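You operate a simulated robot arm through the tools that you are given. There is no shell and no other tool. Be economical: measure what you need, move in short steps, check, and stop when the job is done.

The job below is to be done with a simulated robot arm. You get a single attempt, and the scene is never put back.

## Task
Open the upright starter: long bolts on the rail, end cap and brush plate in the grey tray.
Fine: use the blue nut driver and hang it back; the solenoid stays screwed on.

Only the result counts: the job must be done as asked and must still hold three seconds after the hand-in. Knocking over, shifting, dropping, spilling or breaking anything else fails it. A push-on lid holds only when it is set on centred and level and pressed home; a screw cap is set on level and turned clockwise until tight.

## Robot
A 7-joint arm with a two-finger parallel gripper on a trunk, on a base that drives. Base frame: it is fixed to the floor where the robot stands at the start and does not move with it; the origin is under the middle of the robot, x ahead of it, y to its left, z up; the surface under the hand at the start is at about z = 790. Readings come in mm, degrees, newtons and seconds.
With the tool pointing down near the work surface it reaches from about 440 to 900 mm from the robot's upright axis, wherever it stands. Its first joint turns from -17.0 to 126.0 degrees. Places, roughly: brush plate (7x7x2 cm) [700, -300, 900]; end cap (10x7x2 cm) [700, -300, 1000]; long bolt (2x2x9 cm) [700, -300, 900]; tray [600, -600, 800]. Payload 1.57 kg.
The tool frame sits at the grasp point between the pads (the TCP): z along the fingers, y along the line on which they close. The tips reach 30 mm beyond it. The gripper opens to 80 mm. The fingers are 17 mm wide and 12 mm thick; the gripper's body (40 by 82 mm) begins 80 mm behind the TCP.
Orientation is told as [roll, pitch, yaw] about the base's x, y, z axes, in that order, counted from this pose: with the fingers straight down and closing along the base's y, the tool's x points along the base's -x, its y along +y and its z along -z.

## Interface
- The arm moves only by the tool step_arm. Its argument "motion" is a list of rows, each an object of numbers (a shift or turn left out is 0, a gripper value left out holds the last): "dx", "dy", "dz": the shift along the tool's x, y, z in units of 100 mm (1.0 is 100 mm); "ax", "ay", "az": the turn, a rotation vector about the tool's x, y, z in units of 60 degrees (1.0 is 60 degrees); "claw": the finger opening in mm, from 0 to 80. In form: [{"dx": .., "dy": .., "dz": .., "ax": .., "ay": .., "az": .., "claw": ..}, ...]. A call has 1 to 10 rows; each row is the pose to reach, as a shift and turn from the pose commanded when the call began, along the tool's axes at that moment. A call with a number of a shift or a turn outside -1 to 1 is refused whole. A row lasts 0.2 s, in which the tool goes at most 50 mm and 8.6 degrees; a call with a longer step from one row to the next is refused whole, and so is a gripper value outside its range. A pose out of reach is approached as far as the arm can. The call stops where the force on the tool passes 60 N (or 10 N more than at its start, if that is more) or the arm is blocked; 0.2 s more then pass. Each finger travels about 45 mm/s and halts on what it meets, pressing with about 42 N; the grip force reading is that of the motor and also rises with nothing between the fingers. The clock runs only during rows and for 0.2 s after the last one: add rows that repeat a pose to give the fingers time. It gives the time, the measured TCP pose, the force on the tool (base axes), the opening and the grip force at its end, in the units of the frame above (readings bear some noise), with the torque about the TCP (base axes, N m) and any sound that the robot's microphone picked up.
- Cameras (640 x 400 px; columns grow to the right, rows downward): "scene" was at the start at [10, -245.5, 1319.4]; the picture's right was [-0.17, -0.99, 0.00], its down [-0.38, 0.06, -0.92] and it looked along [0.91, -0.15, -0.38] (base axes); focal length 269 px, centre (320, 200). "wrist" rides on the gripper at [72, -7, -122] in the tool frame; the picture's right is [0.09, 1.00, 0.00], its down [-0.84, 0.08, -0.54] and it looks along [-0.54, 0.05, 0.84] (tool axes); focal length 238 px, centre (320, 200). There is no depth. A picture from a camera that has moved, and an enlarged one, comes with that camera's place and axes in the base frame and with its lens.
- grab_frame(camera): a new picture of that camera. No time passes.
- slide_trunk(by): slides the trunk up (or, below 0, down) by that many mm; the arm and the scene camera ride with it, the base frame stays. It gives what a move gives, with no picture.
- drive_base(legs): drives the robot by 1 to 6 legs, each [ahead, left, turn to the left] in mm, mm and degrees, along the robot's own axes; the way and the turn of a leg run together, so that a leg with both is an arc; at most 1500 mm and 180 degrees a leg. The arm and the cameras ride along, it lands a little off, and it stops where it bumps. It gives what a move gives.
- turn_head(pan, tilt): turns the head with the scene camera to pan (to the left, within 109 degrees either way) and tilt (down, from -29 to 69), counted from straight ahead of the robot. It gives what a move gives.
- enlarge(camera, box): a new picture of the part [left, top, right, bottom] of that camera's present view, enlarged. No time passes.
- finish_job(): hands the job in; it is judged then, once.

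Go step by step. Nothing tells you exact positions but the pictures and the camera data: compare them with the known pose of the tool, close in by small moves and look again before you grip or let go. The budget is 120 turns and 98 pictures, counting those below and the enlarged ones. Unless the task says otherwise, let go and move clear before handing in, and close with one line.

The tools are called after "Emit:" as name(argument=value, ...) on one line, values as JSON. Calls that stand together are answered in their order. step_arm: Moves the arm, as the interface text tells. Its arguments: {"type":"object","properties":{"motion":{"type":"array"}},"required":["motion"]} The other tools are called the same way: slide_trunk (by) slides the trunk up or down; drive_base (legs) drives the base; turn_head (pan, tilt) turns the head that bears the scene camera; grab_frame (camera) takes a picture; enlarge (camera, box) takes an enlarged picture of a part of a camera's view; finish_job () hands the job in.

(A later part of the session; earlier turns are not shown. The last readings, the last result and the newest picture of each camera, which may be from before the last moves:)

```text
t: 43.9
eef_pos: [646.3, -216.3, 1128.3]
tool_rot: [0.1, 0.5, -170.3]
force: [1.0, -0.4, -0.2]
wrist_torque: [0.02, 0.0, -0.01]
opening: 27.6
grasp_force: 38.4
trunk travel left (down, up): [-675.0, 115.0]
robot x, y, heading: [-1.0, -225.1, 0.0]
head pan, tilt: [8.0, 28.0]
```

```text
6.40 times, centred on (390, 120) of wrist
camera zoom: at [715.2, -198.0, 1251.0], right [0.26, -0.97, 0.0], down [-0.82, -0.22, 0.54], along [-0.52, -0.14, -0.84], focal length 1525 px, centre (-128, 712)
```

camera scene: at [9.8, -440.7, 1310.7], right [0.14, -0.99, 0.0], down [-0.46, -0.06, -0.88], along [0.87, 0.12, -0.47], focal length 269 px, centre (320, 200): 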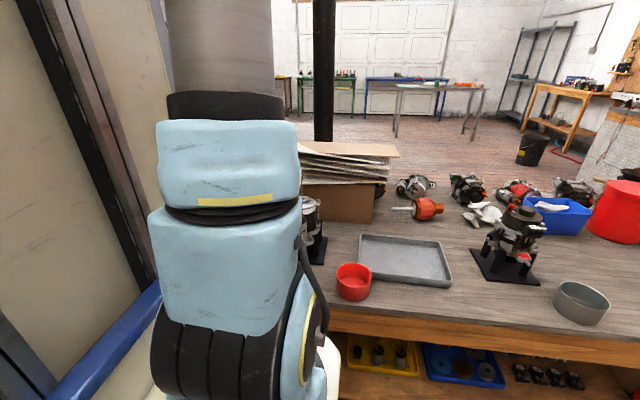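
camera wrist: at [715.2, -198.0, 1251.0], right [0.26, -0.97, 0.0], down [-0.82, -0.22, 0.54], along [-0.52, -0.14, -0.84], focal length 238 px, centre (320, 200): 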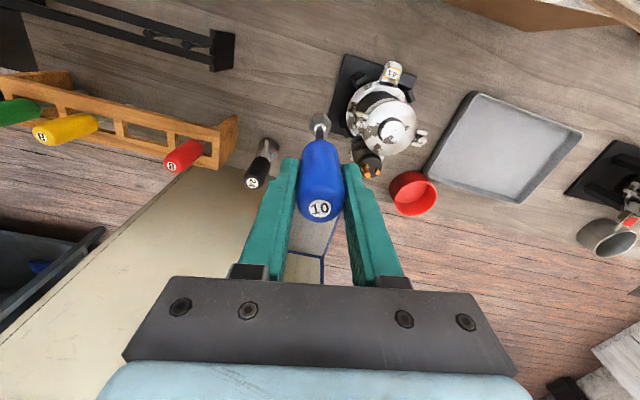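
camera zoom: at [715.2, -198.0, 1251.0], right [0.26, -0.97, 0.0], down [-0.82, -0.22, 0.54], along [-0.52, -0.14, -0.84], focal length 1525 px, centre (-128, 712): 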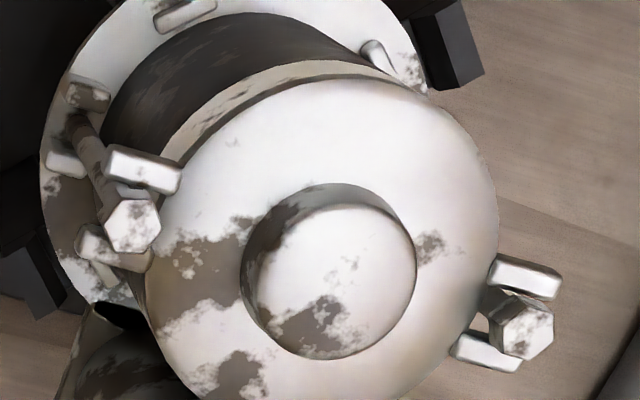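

Emit:
enlarge(camera="wrist", box=[350, 110, 374, 134])

Emit:
enlarge(camera="wrist", box=[409, 128, 433, 152])

```text
16.00 times, centred on (362, 122) of wrist
camera zoom: at [715.2, -198.0, 1251.0], right [0.26, -0.97, 0.0], down [-0.82, -0.22, 0.54], along [-0.52, -0.14, -0.84], focal length 3814 px, centre (-352, 1448)
```

zoom: 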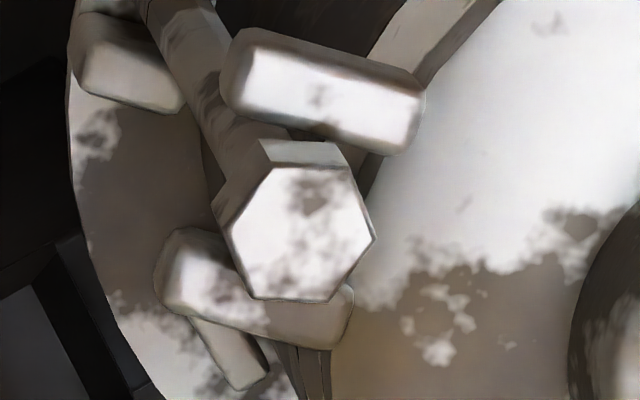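

```text
16.00 times, centred on (421, 140) of wrist
camera zoom: at [715.2, -198.0, 1251.0], right [0.26, -0.97, 0.0], down [-0.82, -0.22, 0.54], along [-0.52, -0.14, -0.84], focal length 3814 px, centre (-1296, 1160)
```

zoom: 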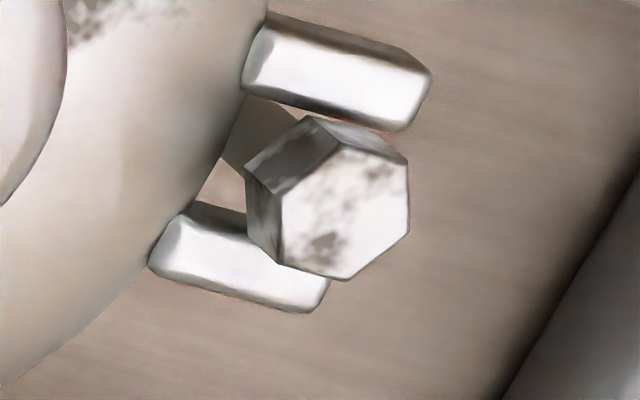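

The 16× zoom shows the hex heads crisply; the right head's orientation followed the tool while it hasn't visibly risen, so more turns are needed. I'll reseat at the same orientation and keep turning counter-clockwise.

Emit:
step_arm(motion=[{"dy": 0.25}, {"dy": 0.49}, {"dy": 0.49, "dz": 0.15}, {"dy": 0.49, "dz": 0.25}, {"dy": 0.49, "dz": 0.29}, {"dy": 0.49, "dz": 0.29}])

Emit:
step_arm(motion=[{"az": -0.14}, {"az": -0.28}, {"az": -0.42}, {"az": -0.56}, {"az": -0.7}, {"az": -0.84}, {"az": -1.0}, {"az": -1.0}])

Emit:
step_arm(motion=[{"az": -0.14}, {"az": -0.28}, {"az": -0.42}, {"az": -0.56}, {"az": -0.7}, {"az": -0.84}, {"az": -1.0}, {"az": -1.0}])

```text
t: 45.3
eef_pos: [653.5, -263.7, 1100.6]
tool_rot: [0.1, 0.6, -170.3]
force: [-0.3, -0.1, -0.9]
wrist_torque: [-0.04, 0.07, 0.03]
opening: 27.5
grasp_force: 37.6
trunk travel left (down, up): [-675.0, 115.0]
robot x, y, heading: [1.7, -226.6, -0.2]
head pan, tilt: [8.0, 28.0]
```

```text
refused: row 7 steps farther than a row can; nothing moved
```

```text
refused: row 7 steps farther than a row can; nothing moved
```

Seated without side force. Now turning.

Emit:
step_arm(motion=[{"az": -0.14}, {"az": -0.28}, {"az": -0.42}, {"az": -0.56}, {"az": -0.7}, {"az": -0.84}, {"az": -0.98}, {"az": -0.98}])

Emit:
step_arm(motion=[{"az": -0.14}, {"az": -0.28}, {"az": -0.42}, {"az": -0.56}, {"az": -0.7}, {"az": -0.84}, {"az": -0.98}, {"az": -0.98}])

Emit:
step_arm(motion=[{"az": -0.14}, {"az": -0.28}, {"az": -0.42}, {"az": -0.56}, {"az": -0.7}, {"az": -0.84}, {"az": -0.98}, {"az": -0.98}])

```text
t: 47.1
eef_pos: [625.9, -247.8, 1094.8]
tool_rot: [0.5, 0.1, -111.6]
force: [-0.7, 0.6, -1.5]
wrist_torque: [0.01, 0.01, 0.0]
opening: 27.4
grasp_force: 38.0
out of reach, approached as far as the arm can: row 7, 8
trunk travel left (down, up): [-675.0, 115.0]
robot x, y, heading: [-2.8, -221.9, -0.5]
head pan, tilt: [8.0, 28.0]
```

```text
t: 48.4
eef_pos: [433.5, -171.2, 1072.3]
tool_rot: [0.7, -0.2, -70.5]
force: [30.1, -2.5, -12.0]
wrist_torque: [-0.52, 3.54, -2.26]
opening: 27.5
grasp_force: 38.1
out of reach, approached as far as the arm can: row 1, 2, 3, 4, 5, 6
trunk travel left (down, up): [-675.0, 115.0]
robot x, y, heading: [5.3, -220.6, -0.4]
head pan, tilt: [8.0, 28.0]
stopped in row 6: the force on the tool passed its limit at 94 N (the readings are from after the stop); the commanded pose is now the measured one
```

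```text
t: 48.7
eef_pos: [434.0, -170.7, 1073.0]
tool_rot: [0.5, -0.3, -70.6]
force: [31.1, -5.3, -16.2]
wrist_torque: [-0.43, 3.58, -2.25]
opening: 27.6
grasp_force: 38.3
out of reach, approached as far as the arm can: row 1
trunk travel left (down, up): [-675.0, 115.0]
robot x, y, heading: [1.9, -223.2, -0.0]
head pan, tilt: [8.0, 28.0]
stopped in row 1: the force on the tool passed its limit at 96 N (the readings are from after the stop); the commanded pose is now the measured one
```

The arm ran into its wrist limit and swung away; I must see what it touches before moving anything.

Emit:
grab_frame(camera="wrist")

Emit:
turn_head(pan=15, tilt=45)

Emit:
grab_frame(camera="scene")

```text
61 pictures are left
camera wrist: at [403.6, -105.2, 1194.3], right [0.91, 0.42, 0.01], down [0.35, -0.76, 0.55], along [0.24, -0.49, -0.84], focal length 238 px, centre (320, 200)
```

wrist: 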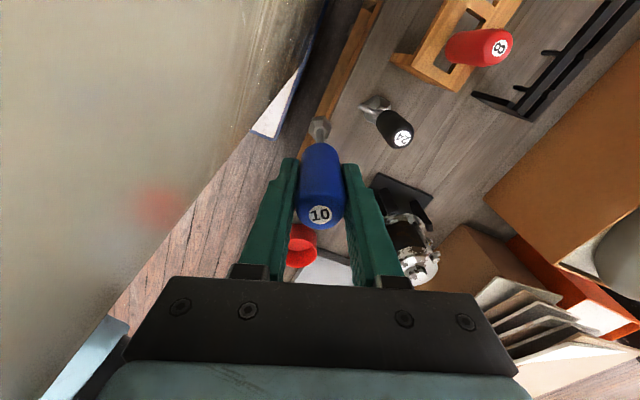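

```text
t: 49.5
eef_pos: [434.7, -170.8, 1072.7]
tool_rot: [0.6, 0.0, -70.5]
force: [52.4, -5.8, -22.6]
wrist_torque: [-0.85, 5.96, -3.83]
opening: 27.3
grasp_force: 38.2
trunk travel left (down, up): [-675.0, 115.0]
robot x, y, heading: [-1.6, -224.1, 0.1]
head pan, tilt: [15.0, 45.0]
```

```text
60 pictures are left
camera scene: at [0.9, -432.5, 1284.8], right [0.26, -0.97, 0.0], down [-0.68, -0.18, -0.71], along [0.68, 0.18, -0.71], focal length 269 px, centre (320, 200)
```

scene: 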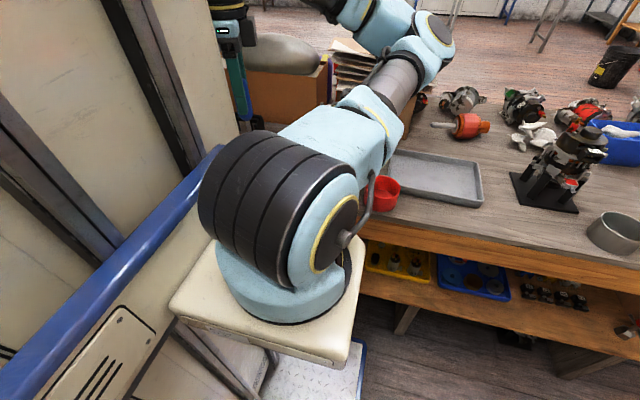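

The gripper only pressed on the robot's own body; the starter, the 24 driver and everything else still stand, and the driver is still held. I'll back away toward +x and up, then unwind the yaw.

Emit:
step_arm(motion=[{"dx": -0.05, "dy": 0.14, "dz": -0.05}, {"dx": -0.1, "dy": 0.28, "dz": -0.15}, {"dx": -0.15, "dy": 0.42, "dz": -0.3}, {"dx": -0.15, "dy": 0.42, "dz": -0.6}, {"dx": -0.15, "dy": 0.42, "dz": -0.6}])

Emit:
grab_frame(camera="wrist")

```text
t: 50.7
eef_pos: [434.1, -157.5, 1124.5]
tool_rot: [0.5, -0.1, -70.6]
force: [47.7, -2.0, -29.9]
wrist_torque: [-1.98, 5.03, -3.75]
opening: 27.6
grasp_force: 38.0
out of reach, approached as far as the arm can: row 1, 2, 3, 4, 5
trunk travel left (down, up): [-675.0, 115.0]
robot x, y, heading: [-1.5, -218.7, -0.1]
head pan, tilt: [15.0, 45.0]
```

```text
59 pictures are left
camera wrist: at [403.5, -92.8, 1246.8], right [0.91, 0.42, 0.01], down [0.35, -0.76, 0.55], along [0.24, -0.49, -0.84], focal length 238 px, centre (320, 200)
```

wrist: 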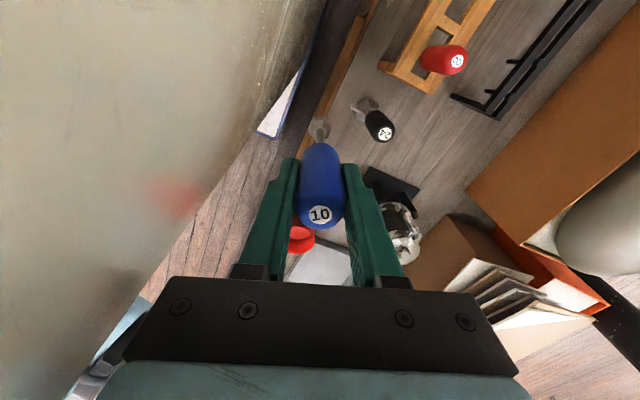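

Now unwinding the yaw (clockwise) so the arm regains reach.

Emit:
step_arm(motion=[{"az": 0.14}, {"az": 0.28}, {"az": 0.42}, {"az": 0.56}, {"az": 0.7}, {"az": 0.7}])

```text
t: 52.1
eef_pos: [430.4, -157.4, 1124.3]
tool_rot: [0.7, 0.5, -112.1]
force: [-0.5, 0.5, -0.9]
wrist_torque: [0.04, 0.01, 0.01]
opening: 27.6
grasp_force: 37.6
trunk travel left (down, up): [-675.0, 115.0]
robot x, y, heading: [0.6, -224.0, 0.1]
head pan, tilt: [15.0, 45.0]
```

Free again. I'll move outward and up, then unwind back toward yaw ~10, checking at each step.

Emit:
step_arm(motion=[{"dx": 0.1, "dy": 0.25, "dz": -0.2}, {"dx": 0.2, "dy": 0.5, "dz": -0.4}, {"dx": 0.3, "dy": 0.75, "dz": -0.5}, {"dx": 0.3, "dy": 0.75, "dz": -0.5}])

Emit:
step_arm(motion=[{"az": 0.14}, {"az": 0.28}, {"az": 0.42}, {"az": 0.56}, {"az": 0.7}, {"az": 0.84}, {"az": 0.97}, {"az": 0.97}])

Emit:
step_arm(motion=[{"az": 0.14}, {"az": 0.28}, {"az": 0.42}, {"az": 0.56}, {"az": 0.7}, {"az": 0.84}, {"az": 0.97}, {"az": 0.97}])

Emit:
step_arm(motion=[{"az": 0.14}, {"az": 0.28}, {"az": 0.42}, {"az": 0.56}, {"az": 0.7}, {"az": 0.84}, {"az": 0.97}, {"az": 0.97}])

Emit:
step_arm(motion=[{"az": 0.14}, {"az": 0.28}, {"az": 0.42}, {"az": 0.56}, {"az": 0.7}, {"az": 0.84}, {"az": 0.97}, {"az": 0.97}])

Emit:
grab_frame(camera="wrist")

```text
t: 53.1
eef_pos: [511.6, -155.9, 1176.3]
tool_rot: [0.7, 0.4, -112.1]
force: [0.0, 0.1, -0.8]
wrist_torque: [-0.02, 0.02, 0.02]
opening: 27.5
grasp_force: 38.0
trunk travel left (down, up): [-675.0, 115.0]
robot x, y, heading: [3.1, -227.0, -0.2]
head pan, tilt: [15.0, 45.0]
```

```text
t: 54.9
eef_pos: [510.6, -157.0, 1174.9]
tool_rot: [0.0, 0.8, -170.4]
force: [0.1, 0.1, -0.8]
wrist_torque: [0.04, -0.01, -0.01]
opening: 27.5
grasp_force: 37.9
trunk travel left (down, up): [-675.0, 115.0]
robot x, y, heading: [1.5, -225.5, -0.2]
head pan, tilt: [15.0, 45.0]
```

```text
t: 56.7
eef_pos: [510.6, -157.6, 1174.1]
tool_rot: [-0.6, 0.4, 131.3]
force: [0.4, -0.5, -0.8]
wrist_torque: [0.01, -0.02, 0.0]
opening: 27.7
grasp_force: 37.9
trunk travel left (down, up): [-675.0, 115.0]
robot x, y, heading: [-0.7, -220.8, -0.3]
head pan, tilt: [15.0, 45.0]
```

```text
t: 58.5
eef_pos: [509.8, -157.5, 1174.9]
tool_rot: [-0.7, -0.2, 73.2]
force: [-0.8, 0.7, 0.3]
wrist_torque: [-0.01, -0.01, 0.01]
opening: 27.5
grasp_force: 37.7
trunk travel left (down, up): [-675.0, 115.0]
robot x, y, heading: [3.1, -228.0, -0.2]
head pan, tilt: [15.0, 45.0]
```

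```text
t: 60.3
eef_pos: [510.7, -156.6, 1175.1]
tool_rot: [-0.1, -0.8, 15.0]
force: [-0.3, -0.8, -1.2]
wrist_torque: [-0.02, 0.0, -0.03]
opening: 27.5
grasp_force: 37.8
trunk travel left (down, up): [-675.0, 115.0]
robot x, y, heading: [3.8, -221.0, 0.2]
head pan, tilt: [15.0, 45.0]
```

```text
58 pictures are left
camera wrist: at [442.0, -182.7, 1296.2], right [-0.35, 0.94, 0.0], down [0.78, 0.29, 0.55], along [0.52, 0.19, -0.83], focal length 238 px, centre (320, 200)
```

wrist: 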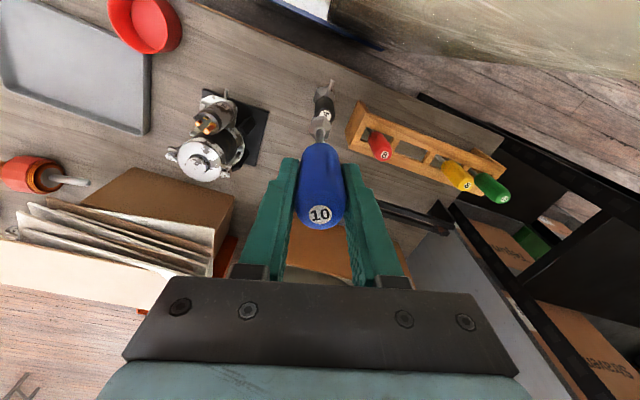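

All is standing. Zooming in on the starter to check its place and the bolt.

Emit:
step_arm(motion=[{"ay": 0.0133}, {"ay": 0.0133}])

Emit:
enlarge(camera="wrist", box=[155, 80, 275, 190])

```text
t: 60.9
eef_pos: [508.9, -157.3, 1174.4]
tool_rot: [-0.1, 0.0, 15.1]
force: [-0.2, -0.1, -0.4]
wrist_torque: [0.01, 0.02, 0.0]
opening: 27.5
grasp_force: 38.2
trunk travel left (down, up): [-675.0, 115.0]
robot x, y, heading: [4.8, -223.2, -0.3]
head pan, tilt: [15.0, 45.0]
```

```text
3.64 times, centred on (215, 135) of wrist
camera zoom: at [443.6, -182.1, 1297.2], right [-0.35, 0.94, 0.0], down [0.79, 0.29, 0.54], along [0.51, 0.19, -0.84], focal length 867 px, centre (702, 436)
```

zoom: 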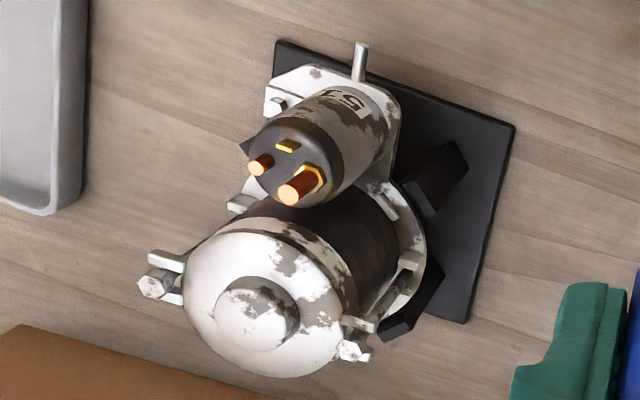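

Emit:
enlarge(camera="wrist", box=[238, 160, 268, 190])

Emit:
enlarge(camera="wrist", box=[181, 143, 211, 173])

```text
13.33 times, centred on (253, 175) of wrist
camera zoom: at [443.6, -182.1, 1297.2], right [-0.35, 0.94, 0.0], down [0.79, 0.29, 0.54], along [0.51, 0.19, -0.84], focal length 3178 px, centre (1213, 533)
```

zoom: 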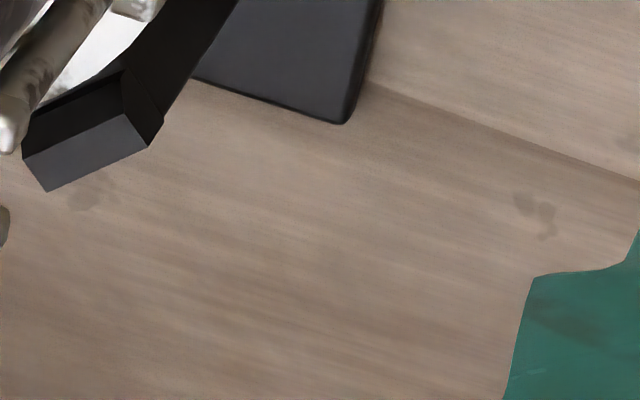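

```text
13.33 times, centred on (196, 158) of wrist
camera zoom: at [443.6, -182.1, 1297.2], right [-0.35, 0.94, 0.0], down [0.79, 0.29, 0.54], along [0.51, 0.19, -0.84], focal length 3178 px, centre (1973, 760)
```

zoom: 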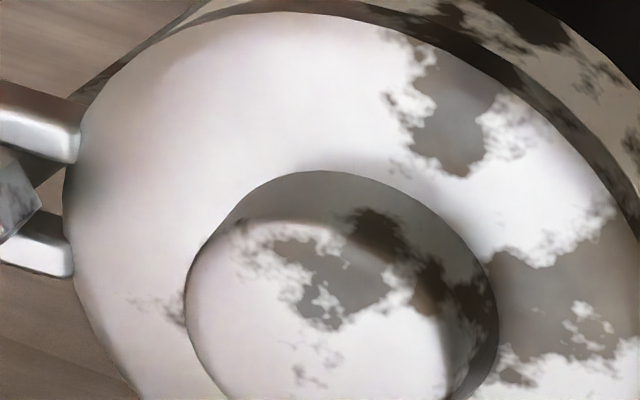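

I mis-boxed those. I'll move near the head again (beside it, clear above), unwinding the yaw further to get a long stroke, and then look.

Emit:
step_arm(motion=[{"dx": -0.3, "dy": -0.2, "dz": 0.05}, {"dx": -0.55, "dy": -0.4, "dz": 0.15}, {"dx": -0.65, "dy": -0.48, "dz": 0.2}, {"dx": -0.65, "dy": -0.48, "dz": 0.2}])

Emit:
step_arm(motion=[{"dx": -0.3, "dy": -0.2, "dz": 0.05}, {"dx": -0.55, "dy": -0.4, "dz": 0.15}, {"dx": -0.65, "dy": -0.48, "dz": 0.25}, {"dx": -0.65, "dy": -0.48, "dz": 0.25}])

Emit:
step_arm(motion=[{"az": 0.14}, {"az": 0.28}, {"az": 0.42}, {"az": 0.56}, {"az": 0.7}, {"az": 0.84}, {"az": 0.97}, {"az": 0.97}])

Emit:
grab_frame(camera="wrist")

```text
t: 61.9
eef_pos: [585.0, -187.4, 1154.3]
tool_rot: [-0.1, 0.1, 15.2]
force: [-0.1, 0.4, -0.6]
wrist_torque: [-0.02, -0.07, 0.07]
opening: 27.7
grasp_force: 38.2
trunk travel left (down, up): [-675.0, 115.0]
robot x, y, heading: [0.1, -223.7, -0.1]
head pan, tilt: [15.0, 45.0]
```

```text
t: 62.9
eef_pos: [661.2, -218.2, 1131.5]
tool_rot: [-0.1, 0.0, 15.1]
force: [0.3, 0.1, -1.0]
wrist_torque: [0.0, 0.0, -0.01]
opening: 27.6
grasp_force: 38.0
trunk travel left (down, up): [-675.0, 115.0]
robot x, y, heading: [0.9, -224.6, -0.3]
head pan, tilt: [15.0, 45.0]
```

```text
t: 64.7
eef_pos: [661.1, -216.0, 1131.5]
tool_rot: [-0.1, -0.1, -43.3]
force: [-0.3, 0.2, -1.5]
wrist_torque: [-0.02, 0.01, -0.03]
opening: 27.4
grasp_force: 38.1
trunk travel left (down, up): [-675.0, 115.0]
robot x, y, heading: [-2.0, -222.7, 0.0]
head pan, tilt: [15.0, 45.0]
```

```text
54 pictures are left
camera wrist: at [604.8, -171.1, 1252.3], right [0.61, 0.79, 0.0], down [0.66, -0.52, 0.54], along [0.43, -0.33, -0.84], focal length 238 px, centre (320, 200)
```

wrist: 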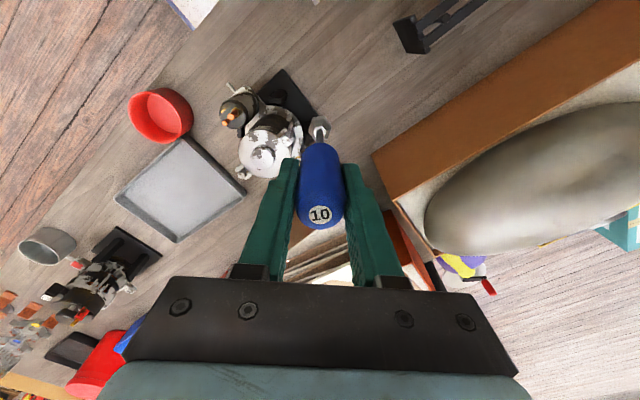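

Emit:
enlarge(camera="wrist", box=[264, 110, 334, 160])

```text
8.00 times, centred on (299, 135) of wrist
camera zoom: at [604.8, -171.1, 1252.3], right [0.61, 0.79, 0.0], down [0.66, -0.52, 0.54], along [0.43, -0.33, -0.84], focal length 1907 px, centre (488, 720)
```

zoom: 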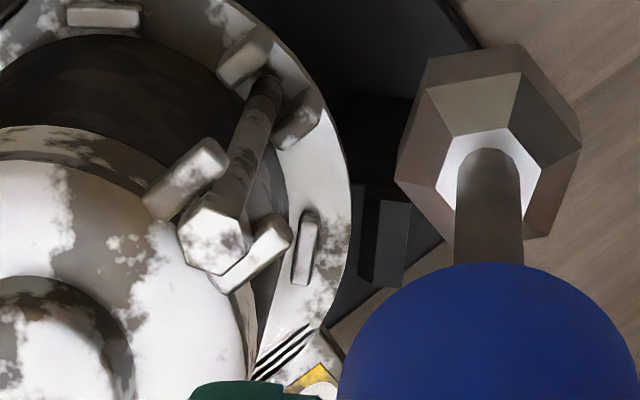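

The head has indeed turned with the tool (about 240° so far by the hex angles). I'll align the socket to the hex (20° clockwise), then reseat.

Emit:
step_arm(motion=[{"az": 0.12}, {"az": 0.24}, {"az": 0.33}, {"az": 0.33}])

Emit:
step_arm(motion=[{"dx": -0.2, "dy": -0.13}, {"dx": -0.393, "dy": -0.269}, {"dx": -0.393, "dy": -0.269, "dz": 0.1}, {"dx": -0.393, "dy": -0.269, "dz": 0.18}, {"dx": -0.393, "dy": -0.269, "dz": 0.23}, {"dx": -0.393, "dy": -0.269, "dz": 0.27}, {"dx": -0.393, "dy": -0.269, "dz": 0.27}])

```text
t: 65.7
eef_pos: [660.0, -216.4, 1130.3]
tool_rot: [0.0, -0.1, -63.0]
force: [0.1, 0.5, -1.2]
wrist_torque: [-0.01, 0.0, -0.02]
opening: 27.5
grasp_force: 38.0
trunk travel left (down, up): [-675.0, 115.0]
robot x, y, heading: [5.3, -221.8, -0.3]
head pan, tilt: [15.0, 45.0]
```

```text
t: 67.3
eef_pos: [654.2, -264.3, 1103.7]
tool_rot: [0.0, -0.1, -62.8]
force: [0.2, 0.7, -1.9]
wrist_torque: [0.02, 0.01, -0.01]
opening: 27.6
grasp_force: 37.6
trunk travel left (down, up): [-675.0, 115.0]
robot x, y, heading: [-0.1, -221.8, -0.0]
head pan, tilt: [15.0, 45.0]
```

It slid over the head freely. I'll lower until light contact, then turn counter-clockwise in checked calls.

Emit:
step_arm(motion=[{"dz": 0.03}, {"dz": 0.045}, {"dz": 0.045}])

Emit:
step_arm(motion=[{"az": -0.14}, {"az": -0.28}, {"az": -0.42}, {"az": -0.56}, {"az": -0.7}, {"az": -0.84}, {"az": -0.98}, {"az": -0.98}])

Emit:
step_arm(motion=[{"az": -0.14}, {"az": -0.28}, {"az": -0.42}, {"az": -0.56}, {"az": -0.7}, {"az": -0.84}, {"az": -0.98}, {"az": -0.98}])

Emit:
step_arm(motion=[{"az": -0.14}, {"az": -0.28}, {"az": -0.42}, {"az": -0.56}, {"az": -0.7}, {"az": -0.84}, {"az": -0.98}, {"az": -0.98}])

Emit:
step_arm(motion=[{"az": -0.14}, {"az": -0.28}, {"az": -0.42}, {"az": -0.56}, {"az": -0.7}, {"az": -0.84}, {"az": -0.98}, {"az": -0.98}])

```text
t: 68.1
eef_pos: [655.7, -262.8, 1098.1]
tool_rot: [-0.1, -0.1, -62.8]
force: [-0.4, 0.4, -1.6]
wrist_torque: [0.03, -0.01, -0.03]
opening: 27.3
grasp_force: 37.9
trunk travel left (down, up): [-675.0, 115.0]
robot x, y, heading: [2.0, -222.7, -0.1]
head pan, tilt: [15.0, 45.0]
```

```text
t: 69.9
eef_pos: [654.1, -262.5, 1098.6]
tool_rot: [-0.1, 0.1, -4.1]
force: [0.4, -0.3, -1.6]
wrist_torque: [0.01, -0.01, 0.04]
opening: 27.6
grasp_force: 38.0
trunk travel left (down, up): [-675.0, 115.0]
robot x, y, heading: [1.3, -226.2, -0.3]
head pan, tilt: [15.0, 45.0]
```

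```text
t: 71.7
eef_pos: [655.1, -263.5, 1099.7]
tool_rot: [0.0, 0.1, 54.8]
force: [-0.8, -0.5, -1.0]
wrist_torque: [0.01, 0.04, -0.01]
opening: 27.6
grasp_force: 37.9
trunk travel left (down, up): [-675.0, 115.0]
robot x, y, heading: [-1.2, -223.4, -0.1]
head pan, tilt: [15.0, 45.0]
```

```text
t: 73.5
eef_pos: [655.3, -263.6, 1099.0]
tool_rot: [0.1, 0.1, 113.6]
force: [-0.8, -0.6, -1.5]
wrist_torque: [0.0, -0.01, -0.02]
opening: 27.6
grasp_force: 37.7
trunk travel left (down, up): [-675.0, 115.0]
robot x, y, heading: [-0.8, -223.3, -0.2]
head pan, tilt: [15.0, 45.0]
```

```text
t: 75.3
eef_pos: [654.2, -263.5, 1098.9]
tool_rot: [0.1, 0.0, 172.4]
force: [0.2, -0.3, -1.2]
wrist_torque: [0.0, -0.01, 0.01]
opening: 27.4
grasp_force: 38.2
trunk travel left (down, up): [-675.0, 115.0]
robot x, y, heading: [0.3, -225.7, -0.3]
head pan, tilt: [15.0, 45.0]
```

No resistance at all. I'll probe downward gently for the contact level.

Emit:
step_arm(motion=[{"dz": 0.02}, {"dz": 0.04}, {"dz": 0.06}, {"dz": 0.06}])

```text
t: 76.3
eef_pos: [654.5, -263.9, 1094.5]
tool_rot: [0.1, 0.1, 172.3]
force: [-0.6, 0.3, 7.4]
wrist_torque: [0.0, -0.02, -0.02]
opening: 27.6
grasp_force: 37.8
trunk travel left (down, up): [-675.0, 115.0]
robot x, y, heading: [1.4, -222.7, -0.0]
head pan, tilt: [15.0, 45.0]
```

Contact at 1094.5, 5 mm deeper than before: fully seated now. Turn on with this light pressure and watch the torque.

Emit:
step_arm(motion=[{"az": -0.14}, {"az": -0.28}, {"az": -0.42}, {"az": -0.56}, {"az": -0.7}, {"az": -0.84}, {"az": -0.84}])

Emit:
enlarge(camera="wrist", box=[240, 70, 400, 170])

```text
t: 77.9
eef_pos: [653.9, -262.9, 1094.1]
tool_rot: [0.2, 0.0, -137.2]
force: [0.3, -1.5, 24.3]
wrist_torque: [-0.21, -0.02, 0.03]
opening: 27.6
grasp_force: 39.0
trunk travel left (down, up): [-675.0, 115.0]
robot x, y, heading: [0.5, -221.9, -0.1]
head pan, tilt: [15.0, 45.0]
```

```text
4.00 times, centred on (320, 120) of wrist
camera zoom: at [702.8, -209.1, 1215.7], right [0.74, -0.67, 0.0], down [-0.56, -0.62, 0.54], along [-0.36, -0.4, -0.84], focal length 953 px, centre (320, 520)
```

zoom: 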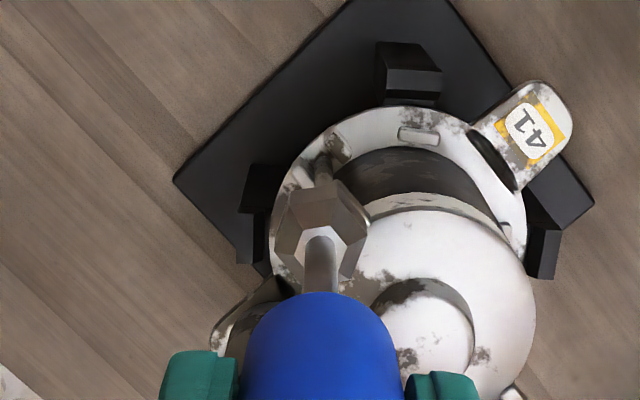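

The vertical force grew while turning: the bolt is coming up. I'll lift off, rewind exactly 240°, and reseat.

Emit:
step_arm(motion=[{"dz": -0.15}, {"dz": -0.3}, {"dz": -0.3}])

Emit:
step_arm(motion=[{"az": 0.142}, {"az": 0.284}, {"az": 0.426}, {"az": 0.568}, {"az": 0.71}, {"az": 0.852}, {"az": 0.994}, {"az": 1.0}, {"az": 1.0}])

Emit:
step_arm(motion=[{"az": 0.142}, {"az": 0.284}, {"az": 0.426}, {"az": 0.568}, {"az": 0.71}, {"az": 0.852}, {"az": 0.994}, {"az": 1.0}, {"az": 1.0}])

Emit:
step_arm(motion=[{"az": 0.142}, {"az": 0.284}, {"az": 0.426}, {"az": 0.568}, {"az": 0.71}, {"az": 0.852}, {"az": 0.994}, {"az": 1.0}, {"az": 1.0}])

Emit:
step_arm(motion=[{"az": 0.142}, {"az": 0.284}, {"az": 0.426}, {"az": 0.568}, {"az": 0.71}, {"az": 0.852}, {"az": 0.994}, {"az": 1.0}, {"az": 1.0}])

Emit:
step_arm(motion=[{"dz": 0.12}, {"dz": 0.2}, {"dz": 0.25}, {"dz": 0.26}, {"dz": 0.26}])

```text
t: 78.7
eef_pos: [656.6, -265.3, 1123.6]
tool_rot: [0.2, -0.2, -137.2]
force: [-0.6, -0.1, -0.5]
wrist_torque: [0.01, 0.02, -0.02]
opening: 27.7
grasp_force: 38.0
trunk travel left (down, up): [-675.0, 115.0]
robot x, y, heading: [1.4, -223.8, 0.1]
head pan, tilt: [15.0, 45.0]
```

```text
t: 80.7
eef_pos: [655.6, -263.8, 1122.2]
tool_rot: [0.0, 0.0, 162.6]
force: [-0.1, 0.5, -1.3]
wrist_torque: [-0.02, 0.01, -0.03]
opening: 27.3
grasp_force: 37.9
trunk travel left (down, up): [-675.0, 115.0]
robot x, y, heading: [1.3, -221.9, -0.2]
head pan, tilt: [15.0, 45.0]
```

```text
t: 82.7
eef_pos: [653.8, -263.4, 1122.9]
tool_rot: [0.1, 0.1, 102.7]
force: [-0.4, 1.2, -0.7]
wrist_torque: [-0.03, -0.03, 0.0]
opening: 27.6
grasp_force: 38.3
trunk travel left (down, up): [-675.0, 115.0]
robot x, y, heading: [4.3, -219.3, 0.0]
head pan, tilt: [15.0, 45.0]
```

```text
t: 84.7
eef_pos: [655.5, -262.6, 1123.4]
tool_rot: [-0.1, 0.0, 42.6]
force: [0.6, 0.9, -1.7]
wrist_torque: [-0.02, -0.01, 0.03]
opening: 27.6
grasp_force: 38.1
trunk travel left (down, up): [-675.0, 115.0]
robot x, y, heading: [3.0, -220.1, -0.1]
head pan, tilt: [15.0, 45.0]
```

```text
t: 86.7
eef_pos: [655.5, -263.7, 1122.0]
tool_rot: [-0.1, 0.0, -17.4]
force: [0.3, -0.1, -0.9]
wrist_torque: [0.01, 0.03, 0.03]
opening: 27.7
grasp_force: 37.9
trunk travel left (down, up): [-675.0, 115.0]
robot x, y, heading: [-2.5, -224.6, -0.0]
head pan, tilt: [15.0, 45.0]
```

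```text
t: 87.9
eef_pos: [653.9, -264.5, 1097.1]
tool_rot: [0.0, 0.0, -17.3]
force: [0.1, -0.9, -1.6]
wrist_torque: [0.01, 0.0, 0.02]
opening: 27.4
grasp_force: 38.3
trunk travel left (down, up): [-675.0, 115.0]
robot x, y, heading: [0.9, -224.1, -0.1]
head pan, tilt: [15.0, 45.0]
```

Seated freely. Turning another 240° counter-clockwise.

Emit:
step_arm(motion=[{"az": -0.142}, {"az": -0.284}, {"az": -0.426}, {"az": -0.568}, {"az": -0.71}, {"az": -0.852}, {"az": -0.994}, {"az": -1.0}])

Emit:
step_arm(motion=[{"az": -0.142}, {"az": -0.284}, {"az": -0.426}, {"az": -0.568}, {"az": -0.71}, {"az": -0.852}, {"az": -0.994}, {"az": -1.0}])

Emit:
step_arm(motion=[{"az": -0.142}, {"az": -0.284}, {"az": -0.426}, {"az": -0.568}, {"az": -0.71}, {"az": -0.852}, {"az": -0.994}, {"az": -1.0}])

Emit:
step_arm(motion=[{"az": -0.142}, {"az": -0.284}, {"az": -0.426}, {"az": -0.568}, {"az": -0.71}, {"az": -0.852}, {"az": -0.994}, {"az": -1.0}])

```text
t: 89.7
eef_pos: [654.9, -262.5, 1096.2]
tool_rot: [-0.1, 0.1, 42.7]
force: [-1.1, 0.7, -1.0]
wrist_torque: [0.02, 0.0, 0.01]
opening: 27.4
grasp_force: 37.9
trunk travel left (down, up): [-675.0, 115.0]
robot x, y, heading: [0.4, -220.3, -0.1]
head pan, tilt: [15.0, 45.0]
```

```text
t: 91.5
eef_pos: [654.0, -263.0, 1096.8]
tool_rot: [0.0, 0.0, 102.8]
force: [0.0, 0.4, -1.4]
wrist_torque: [0.05, 0.04, -0.01]
opening: 27.5
grasp_force: 37.9
trunk travel left (down, up): [-675.0, 115.0]
robot x, y, heading: [-1.2, -225.8, -0.1]
head pan, tilt: [15.0, 45.0]
```

```text
t: 93.3
eef_pos: [655.8, -262.3, 1097.2]
tool_rot: [0.0, 0.0, 162.7]
force: [0.9, 0.7, -1.5]
wrist_torque: [0.0, -0.01, 0.05]
opening: 27.5
grasp_force: 38.1
trunk travel left (down, up): [-675.0, 115.0]
robot x, y, heading: [2.8, -223.1, -0.1]
head pan, tilt: [15.0, 45.0]
```

```text
t: 95.1
eef_pos: [655.5, -264.1, 1096.4]
tool_rot: [0.2, 0.1, -137.2]
force: [-0.5, 1.0, -1.1]
wrist_torque: [0.0, 0.01, 0.03]
opening: 27.5
grasp_force: 37.9
trunk travel left (down, up): [-675.0, 115.0]
robot x, y, heading: [2.9, -223.1, -0.3]
head pan, tilt: [15.0, 45.0]
```

No resistance. I'll lift and step aside to inspect the bolt head.

Emit:
step_arm(motion=[{"dz": -0.2}, {"dz": -0.3}, {"dz": -0.3, "dy": -0.25}, {"dz": -0.3, "dy": -0.5}, {"dz": -0.3, "dy": -0.5}])

Emit:
enlarge(camera="wrist", box=[310, 70, 430, 160])

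```text
t: 96.3
eef_pos: [620.2, -226.6, 1126.5]
tool_rot: [0.1, -0.1, -137.3]
force: [1.1, -0.2, -0.2]
wrist_torque: [0.0, 0.02, -0.02]
opening: 27.5
grasp_force: 38.0
trunk travel left (down, up): [-675.0, 115.0]
robot x, y, heading: [0.4, -225.1, 0.1]
head pan, tilt: [15.0, 45.0]
```

```text
4.44 times, centred on (370, 115) of wrist
camera zoom: at [669.9, -172.4, 1248.6], right [0.74, -0.67, 0.0], down [-0.56, -0.62, 0.54], along [-0.36, -0.4, -0.84], focal length 1059 px, centre (98, 578)
```

zoom: 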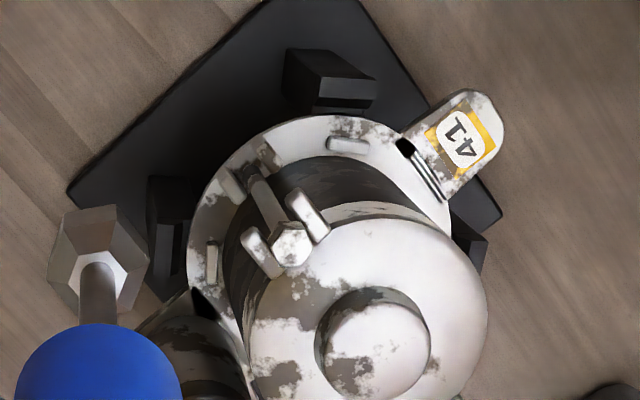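

Emit:
enlarge(camera="wrist", box=[350, 106, 386, 142])

```text
11.11 times, centred on (368, 124) of wrist
camera zoom: at [669.9, -172.4, 1248.6], right [0.74, -0.67, 0.0], down [-0.56, -0.62, 0.54], along [-0.36, -0.4, -0.84], focal length 2648 px, centre (-213, 1044)
```

zoom: 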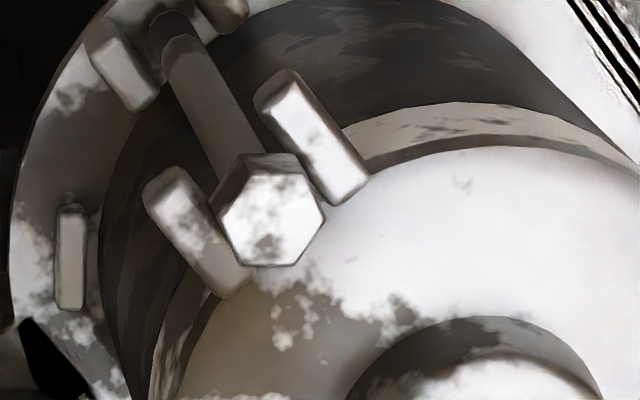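

The hex stays aligned with the tool, so the bolt is turning; it needs more turns (about 1 mm per turn). Two more full strokes.

Emit:
step_arm(motion=[{"dy": 0.25}, {"dy": 0.5}, {"dy": 0.5}])

Emit:
step_arm(motion=[{"az": 0.142}, {"az": 0.284}, {"az": 0.426}, {"az": 0.568}, {"az": 0.71}, {"az": 0.852}, {"az": 0.994}, {"az": 1.0}])

Emit:
step_arm(motion=[{"az": 0.142}, {"az": 0.284}, {"az": 0.426}, {"az": 0.568}, {"az": 0.71}, {"az": 0.852}, {"az": 0.994}, {"az": 1.0}])

Emit:
step_arm(motion=[{"az": 0.142}, {"az": 0.284}, {"az": 0.426}, {"az": 0.568}, {"az": 0.71}, {"az": 0.852}, {"az": 0.994}, {"az": 1.0}])

Emit:
step_arm(motion=[{"az": 0.142}, {"az": 0.284}, {"az": 0.426}, {"az": 0.568}, {"az": 0.71}, {"az": 0.852}, {"az": 0.994}, {"az": 1.0}, {"az": 1.0}])

Emit:
step_arm(motion=[{"dz": 0.12}, {"dz": 0.2}, {"dz": 0.25}, {"dz": 0.29}, {"dz": 0.29}])

Emit:
step_arm(motion=[{"az": -0.142}, {"az": -0.284}, {"az": -0.426}, {"az": -0.568}, {"az": -0.71}, {"az": -0.852}, {"az": -0.994}, {"az": -1.0}])

Emit:
step_arm(motion=[{"az": -0.142}, {"az": -0.284}, {"az": -0.426}, {"az": -0.568}, {"az": -0.71}, {"az": -0.852}, {"az": -0.994}, {"az": -1.0}])

Emit:
step_arm(motion=[{"az": -0.142}, {"az": -0.284}, {"az": -0.426}, {"az": -0.568}, {"az": -0.71}, {"az": -0.852}, {"az": -0.994}, {"az": -1.0}])

Emit:
step_arm(motion=[{"az": -0.142}, {"az": -0.284}, {"az": -0.426}, {"az": -0.568}, {"az": -0.71}, {"az": -0.852}, {"az": -0.994}, {"az": -1.0}])

```text
t: 97.1
eef_pos: [654.7, -262.4, 1126.9]
tool_rot: [0.1, 0.0, -137.2]
force: [0.2, -0.3, -0.7]
wrist_torque: [0.03, 0.02, 0.03]
opening: 27.4
grasp_force: 37.8
trunk travel left (down, up): [-675.0, 115.0]
robot x, y, heading: [-1.0, -224.7, -0.0]
head pan, tilt: [15.0, 45.0]
```

```text
t: 98.9
eef_pos: [654.0, -263.4, 1127.2]
tool_rot: [0.2, 0.0, 162.6]
force: [-0.7, -0.4, -0.9]
wrist_torque: [0.0, -0.02, -0.03]
opening: 27.8
grasp_force: 38.3
trunk travel left (down, up): [-675.0, 115.0]
robot x, y, heading: [3.2, -222.1, -0.2]
head pan, tilt: [15.0, 45.0]
```

```text
t: 100.7
eef_pos: [654.3, -263.7, 1127.0]
tool_rot: [-0.1, 0.2, 102.6]
force: [0.2, 0.3, -0.7]
wrist_torque: [-0.02, 0.03, -0.01]
opening: 27.6
grasp_force: 38.4
trunk travel left (down, up): [-675.0, 115.0]
robot x, y, heading: [2.2, -227.0, -0.2]
head pan, tilt: [15.0, 45.0]
```

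```text
t: 102.5
eef_pos: [655.1, -263.7, 1127.2]
tool_rot: [-0.1, 0.1, 42.6]
force: [-1.4, -0.3, -1.5]
wrist_torque: [-0.02, 0.02, 0.03]
opening: 27.7
grasp_force: 38.1
trunk travel left (down, up): [-675.0, 115.0]
robot x, y, heading: [0.0, -226.8, -0.4]
head pan, tilt: [15.0, 45.0]
```

```text
t: 104.5
eef_pos: [655.4, -262.6, 1127.6]
tool_rot: [-0.1, 0.0, -17.3]
force: [1.5, 0.4, -1.5]
wrist_torque: [0.0, -0.03, 0.0]
opening: 27.5
grasp_force: 38.0
trunk travel left (down, up): [-675.0, 115.0]
robot x, y, heading: [2.3, -220.5, -0.1]
head pan, tilt: [15.0, 45.0]
```

```text
t: 105.7
eef_pos: [655.0, -263.0, 1096.5]
tool_rot: [0.0, 0.0, -17.3]
force: [-0.6, -0.2, -1.3]
wrist_torque: [-0.01, 0.01, 0.01]
opening: 27.5
grasp_force: 37.3
trunk travel left (down, up): [-675.0, 115.0]
robot x, y, heading: [-0.3, -222.2, -0.1]
head pan, tilt: [15.0, 45.0]
```

```text
t: 107.5
eef_pos: [655.4, -263.8, 1098.0]
tool_rot: [0.0, 0.0, 42.8]
force: [-0.2, 0.1, -0.9]
wrist_torque: [-0.02, -0.01, 0.0]
opening: 27.6
grasp_force: 37.8
trunk travel left (down, up): [-675.0, 115.0]
robot x, y, heading: [2.0, -222.9, 0.1]
head pan, tilt: [15.0, 45.0]
```

```text
t: 109.3
eef_pos: [654.8, -264.3, 1098.7]
tool_rot: [0.0, 0.1, 102.8]
force: [-0.6, -0.6, -1.2]
wrist_torque: [0.0, 0.02, 0.0]
opening: 27.6
grasp_force: 37.9
trunk travel left (down, up): [-675.0, 115.0]
robot x, y, heading: [0.6, -226.4, 0.0]
head pan, tilt: [15.0, 45.0]
```

```text
t: 111.1
eef_pos: [655.1, -263.7, 1097.5]
tool_rot: [0.2, 0.1, 162.8]
force: [-0.4, -0.5, -0.8]
wrist_torque: [0.0, -0.01, 0.01]
opening: 27.7
grasp_force: 38.0
trunk travel left (down, up): [-675.0, 115.0]
robot x, y, heading: [1.9, -220.8, -0.3]
head pan, tilt: [15.0, 45.0]
```

```text
t: 112.9
eef_pos: [655.8, -263.4, 1097.7]
tool_rot: [0.0, -0.1, -137.1]
force: [0.3, -0.5, 0.0]
wrist_torque: [0.02, 0.01, -0.02]
opening: 27.4
grasp_force: 38.4
trunk travel left (down, up): [-675.0, 115.0]
robot x, y, heading: [2.8, -221.7, -0.2]
head pan, tilt: [15.0, 45.0]
```

Probing the contact level to measure the bolt's rise.

Emit:
step_arm(motion=[{"dz": 0.01}, {"dz": 0.02}, {"dz": 0.02}])

Emit:
step_arm(motion=[{"dz": 0.01}, {"dz": 0.02}, {"dz": 0.02}])

```text
t: 113.7
eef_pos: [655.0, -264.7, 1095.1]
tool_rot: [0.2, -0.1, -137.3]
force: [-0.5, 0.3, -1.7]
wrist_torque: [-0.01, -0.02, 0.0]
opening: 27.7
grasp_force: 38.0
trunk travel left (down, up): [-675.0, 115.0]
robot x, y, heading: [-0.6, -223.0, -0.0]
head pan, tilt: [15.0, 45.0]
```

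```text
t: 114.5
eef_pos: [653.8, -262.3, 1094.3]
tool_rot: [0.2, 0.1, -137.4]
force: [-1.1, -1.0, 18.2]
wrist_torque: [-0.1, 0.08, 0.01]
opening: 27.6
grasp_force: 38.5
trunk travel left (down, up): [-675.0, 115.0]
robot x, y, heading: [0.7, -222.9, 0.0]
head pan, tilt: [15.0, 45.0]
```

Emit:
step_arm(motion=[{"dz": -0.2}, {"dz": -0.32}, {"dz": -0.32, "dy": -0.25}, {"dz": -0.32, "dy": -0.5}, {"dz": -0.32, "dy": -0.5}])

Emit:
enlarge(camera="wrist", box=[350, 106, 386, 142])

```text
t: 115.7
eef_pos: [619.5, -225.9, 1125.6]
tool_rot: [0.1, -0.1, -137.3]
force: [-0.5, 0.9, -0.2]
wrist_torque: [0.03, -0.01, -0.04]
opening: 27.5
grasp_force: 37.9
trunk travel left (down, up): [-675.0, 115.0]
robot x, y, heading: [1.6, -224.6, -0.3]
head pan, tilt: [15.0, 45.0]
```

```text
11.11 times, centred on (368, 124) of wrist
camera zoom: at [669.4, -172.4, 1247.6], right [0.74, -0.67, 0.0], down [-0.56, -0.62, 0.54], along [-0.36, -0.4, -0.84], focal length 2648 px, centre (-213, 1044)
```

zoom: 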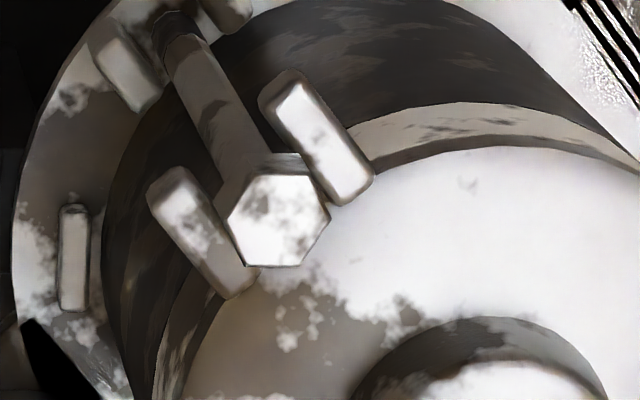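

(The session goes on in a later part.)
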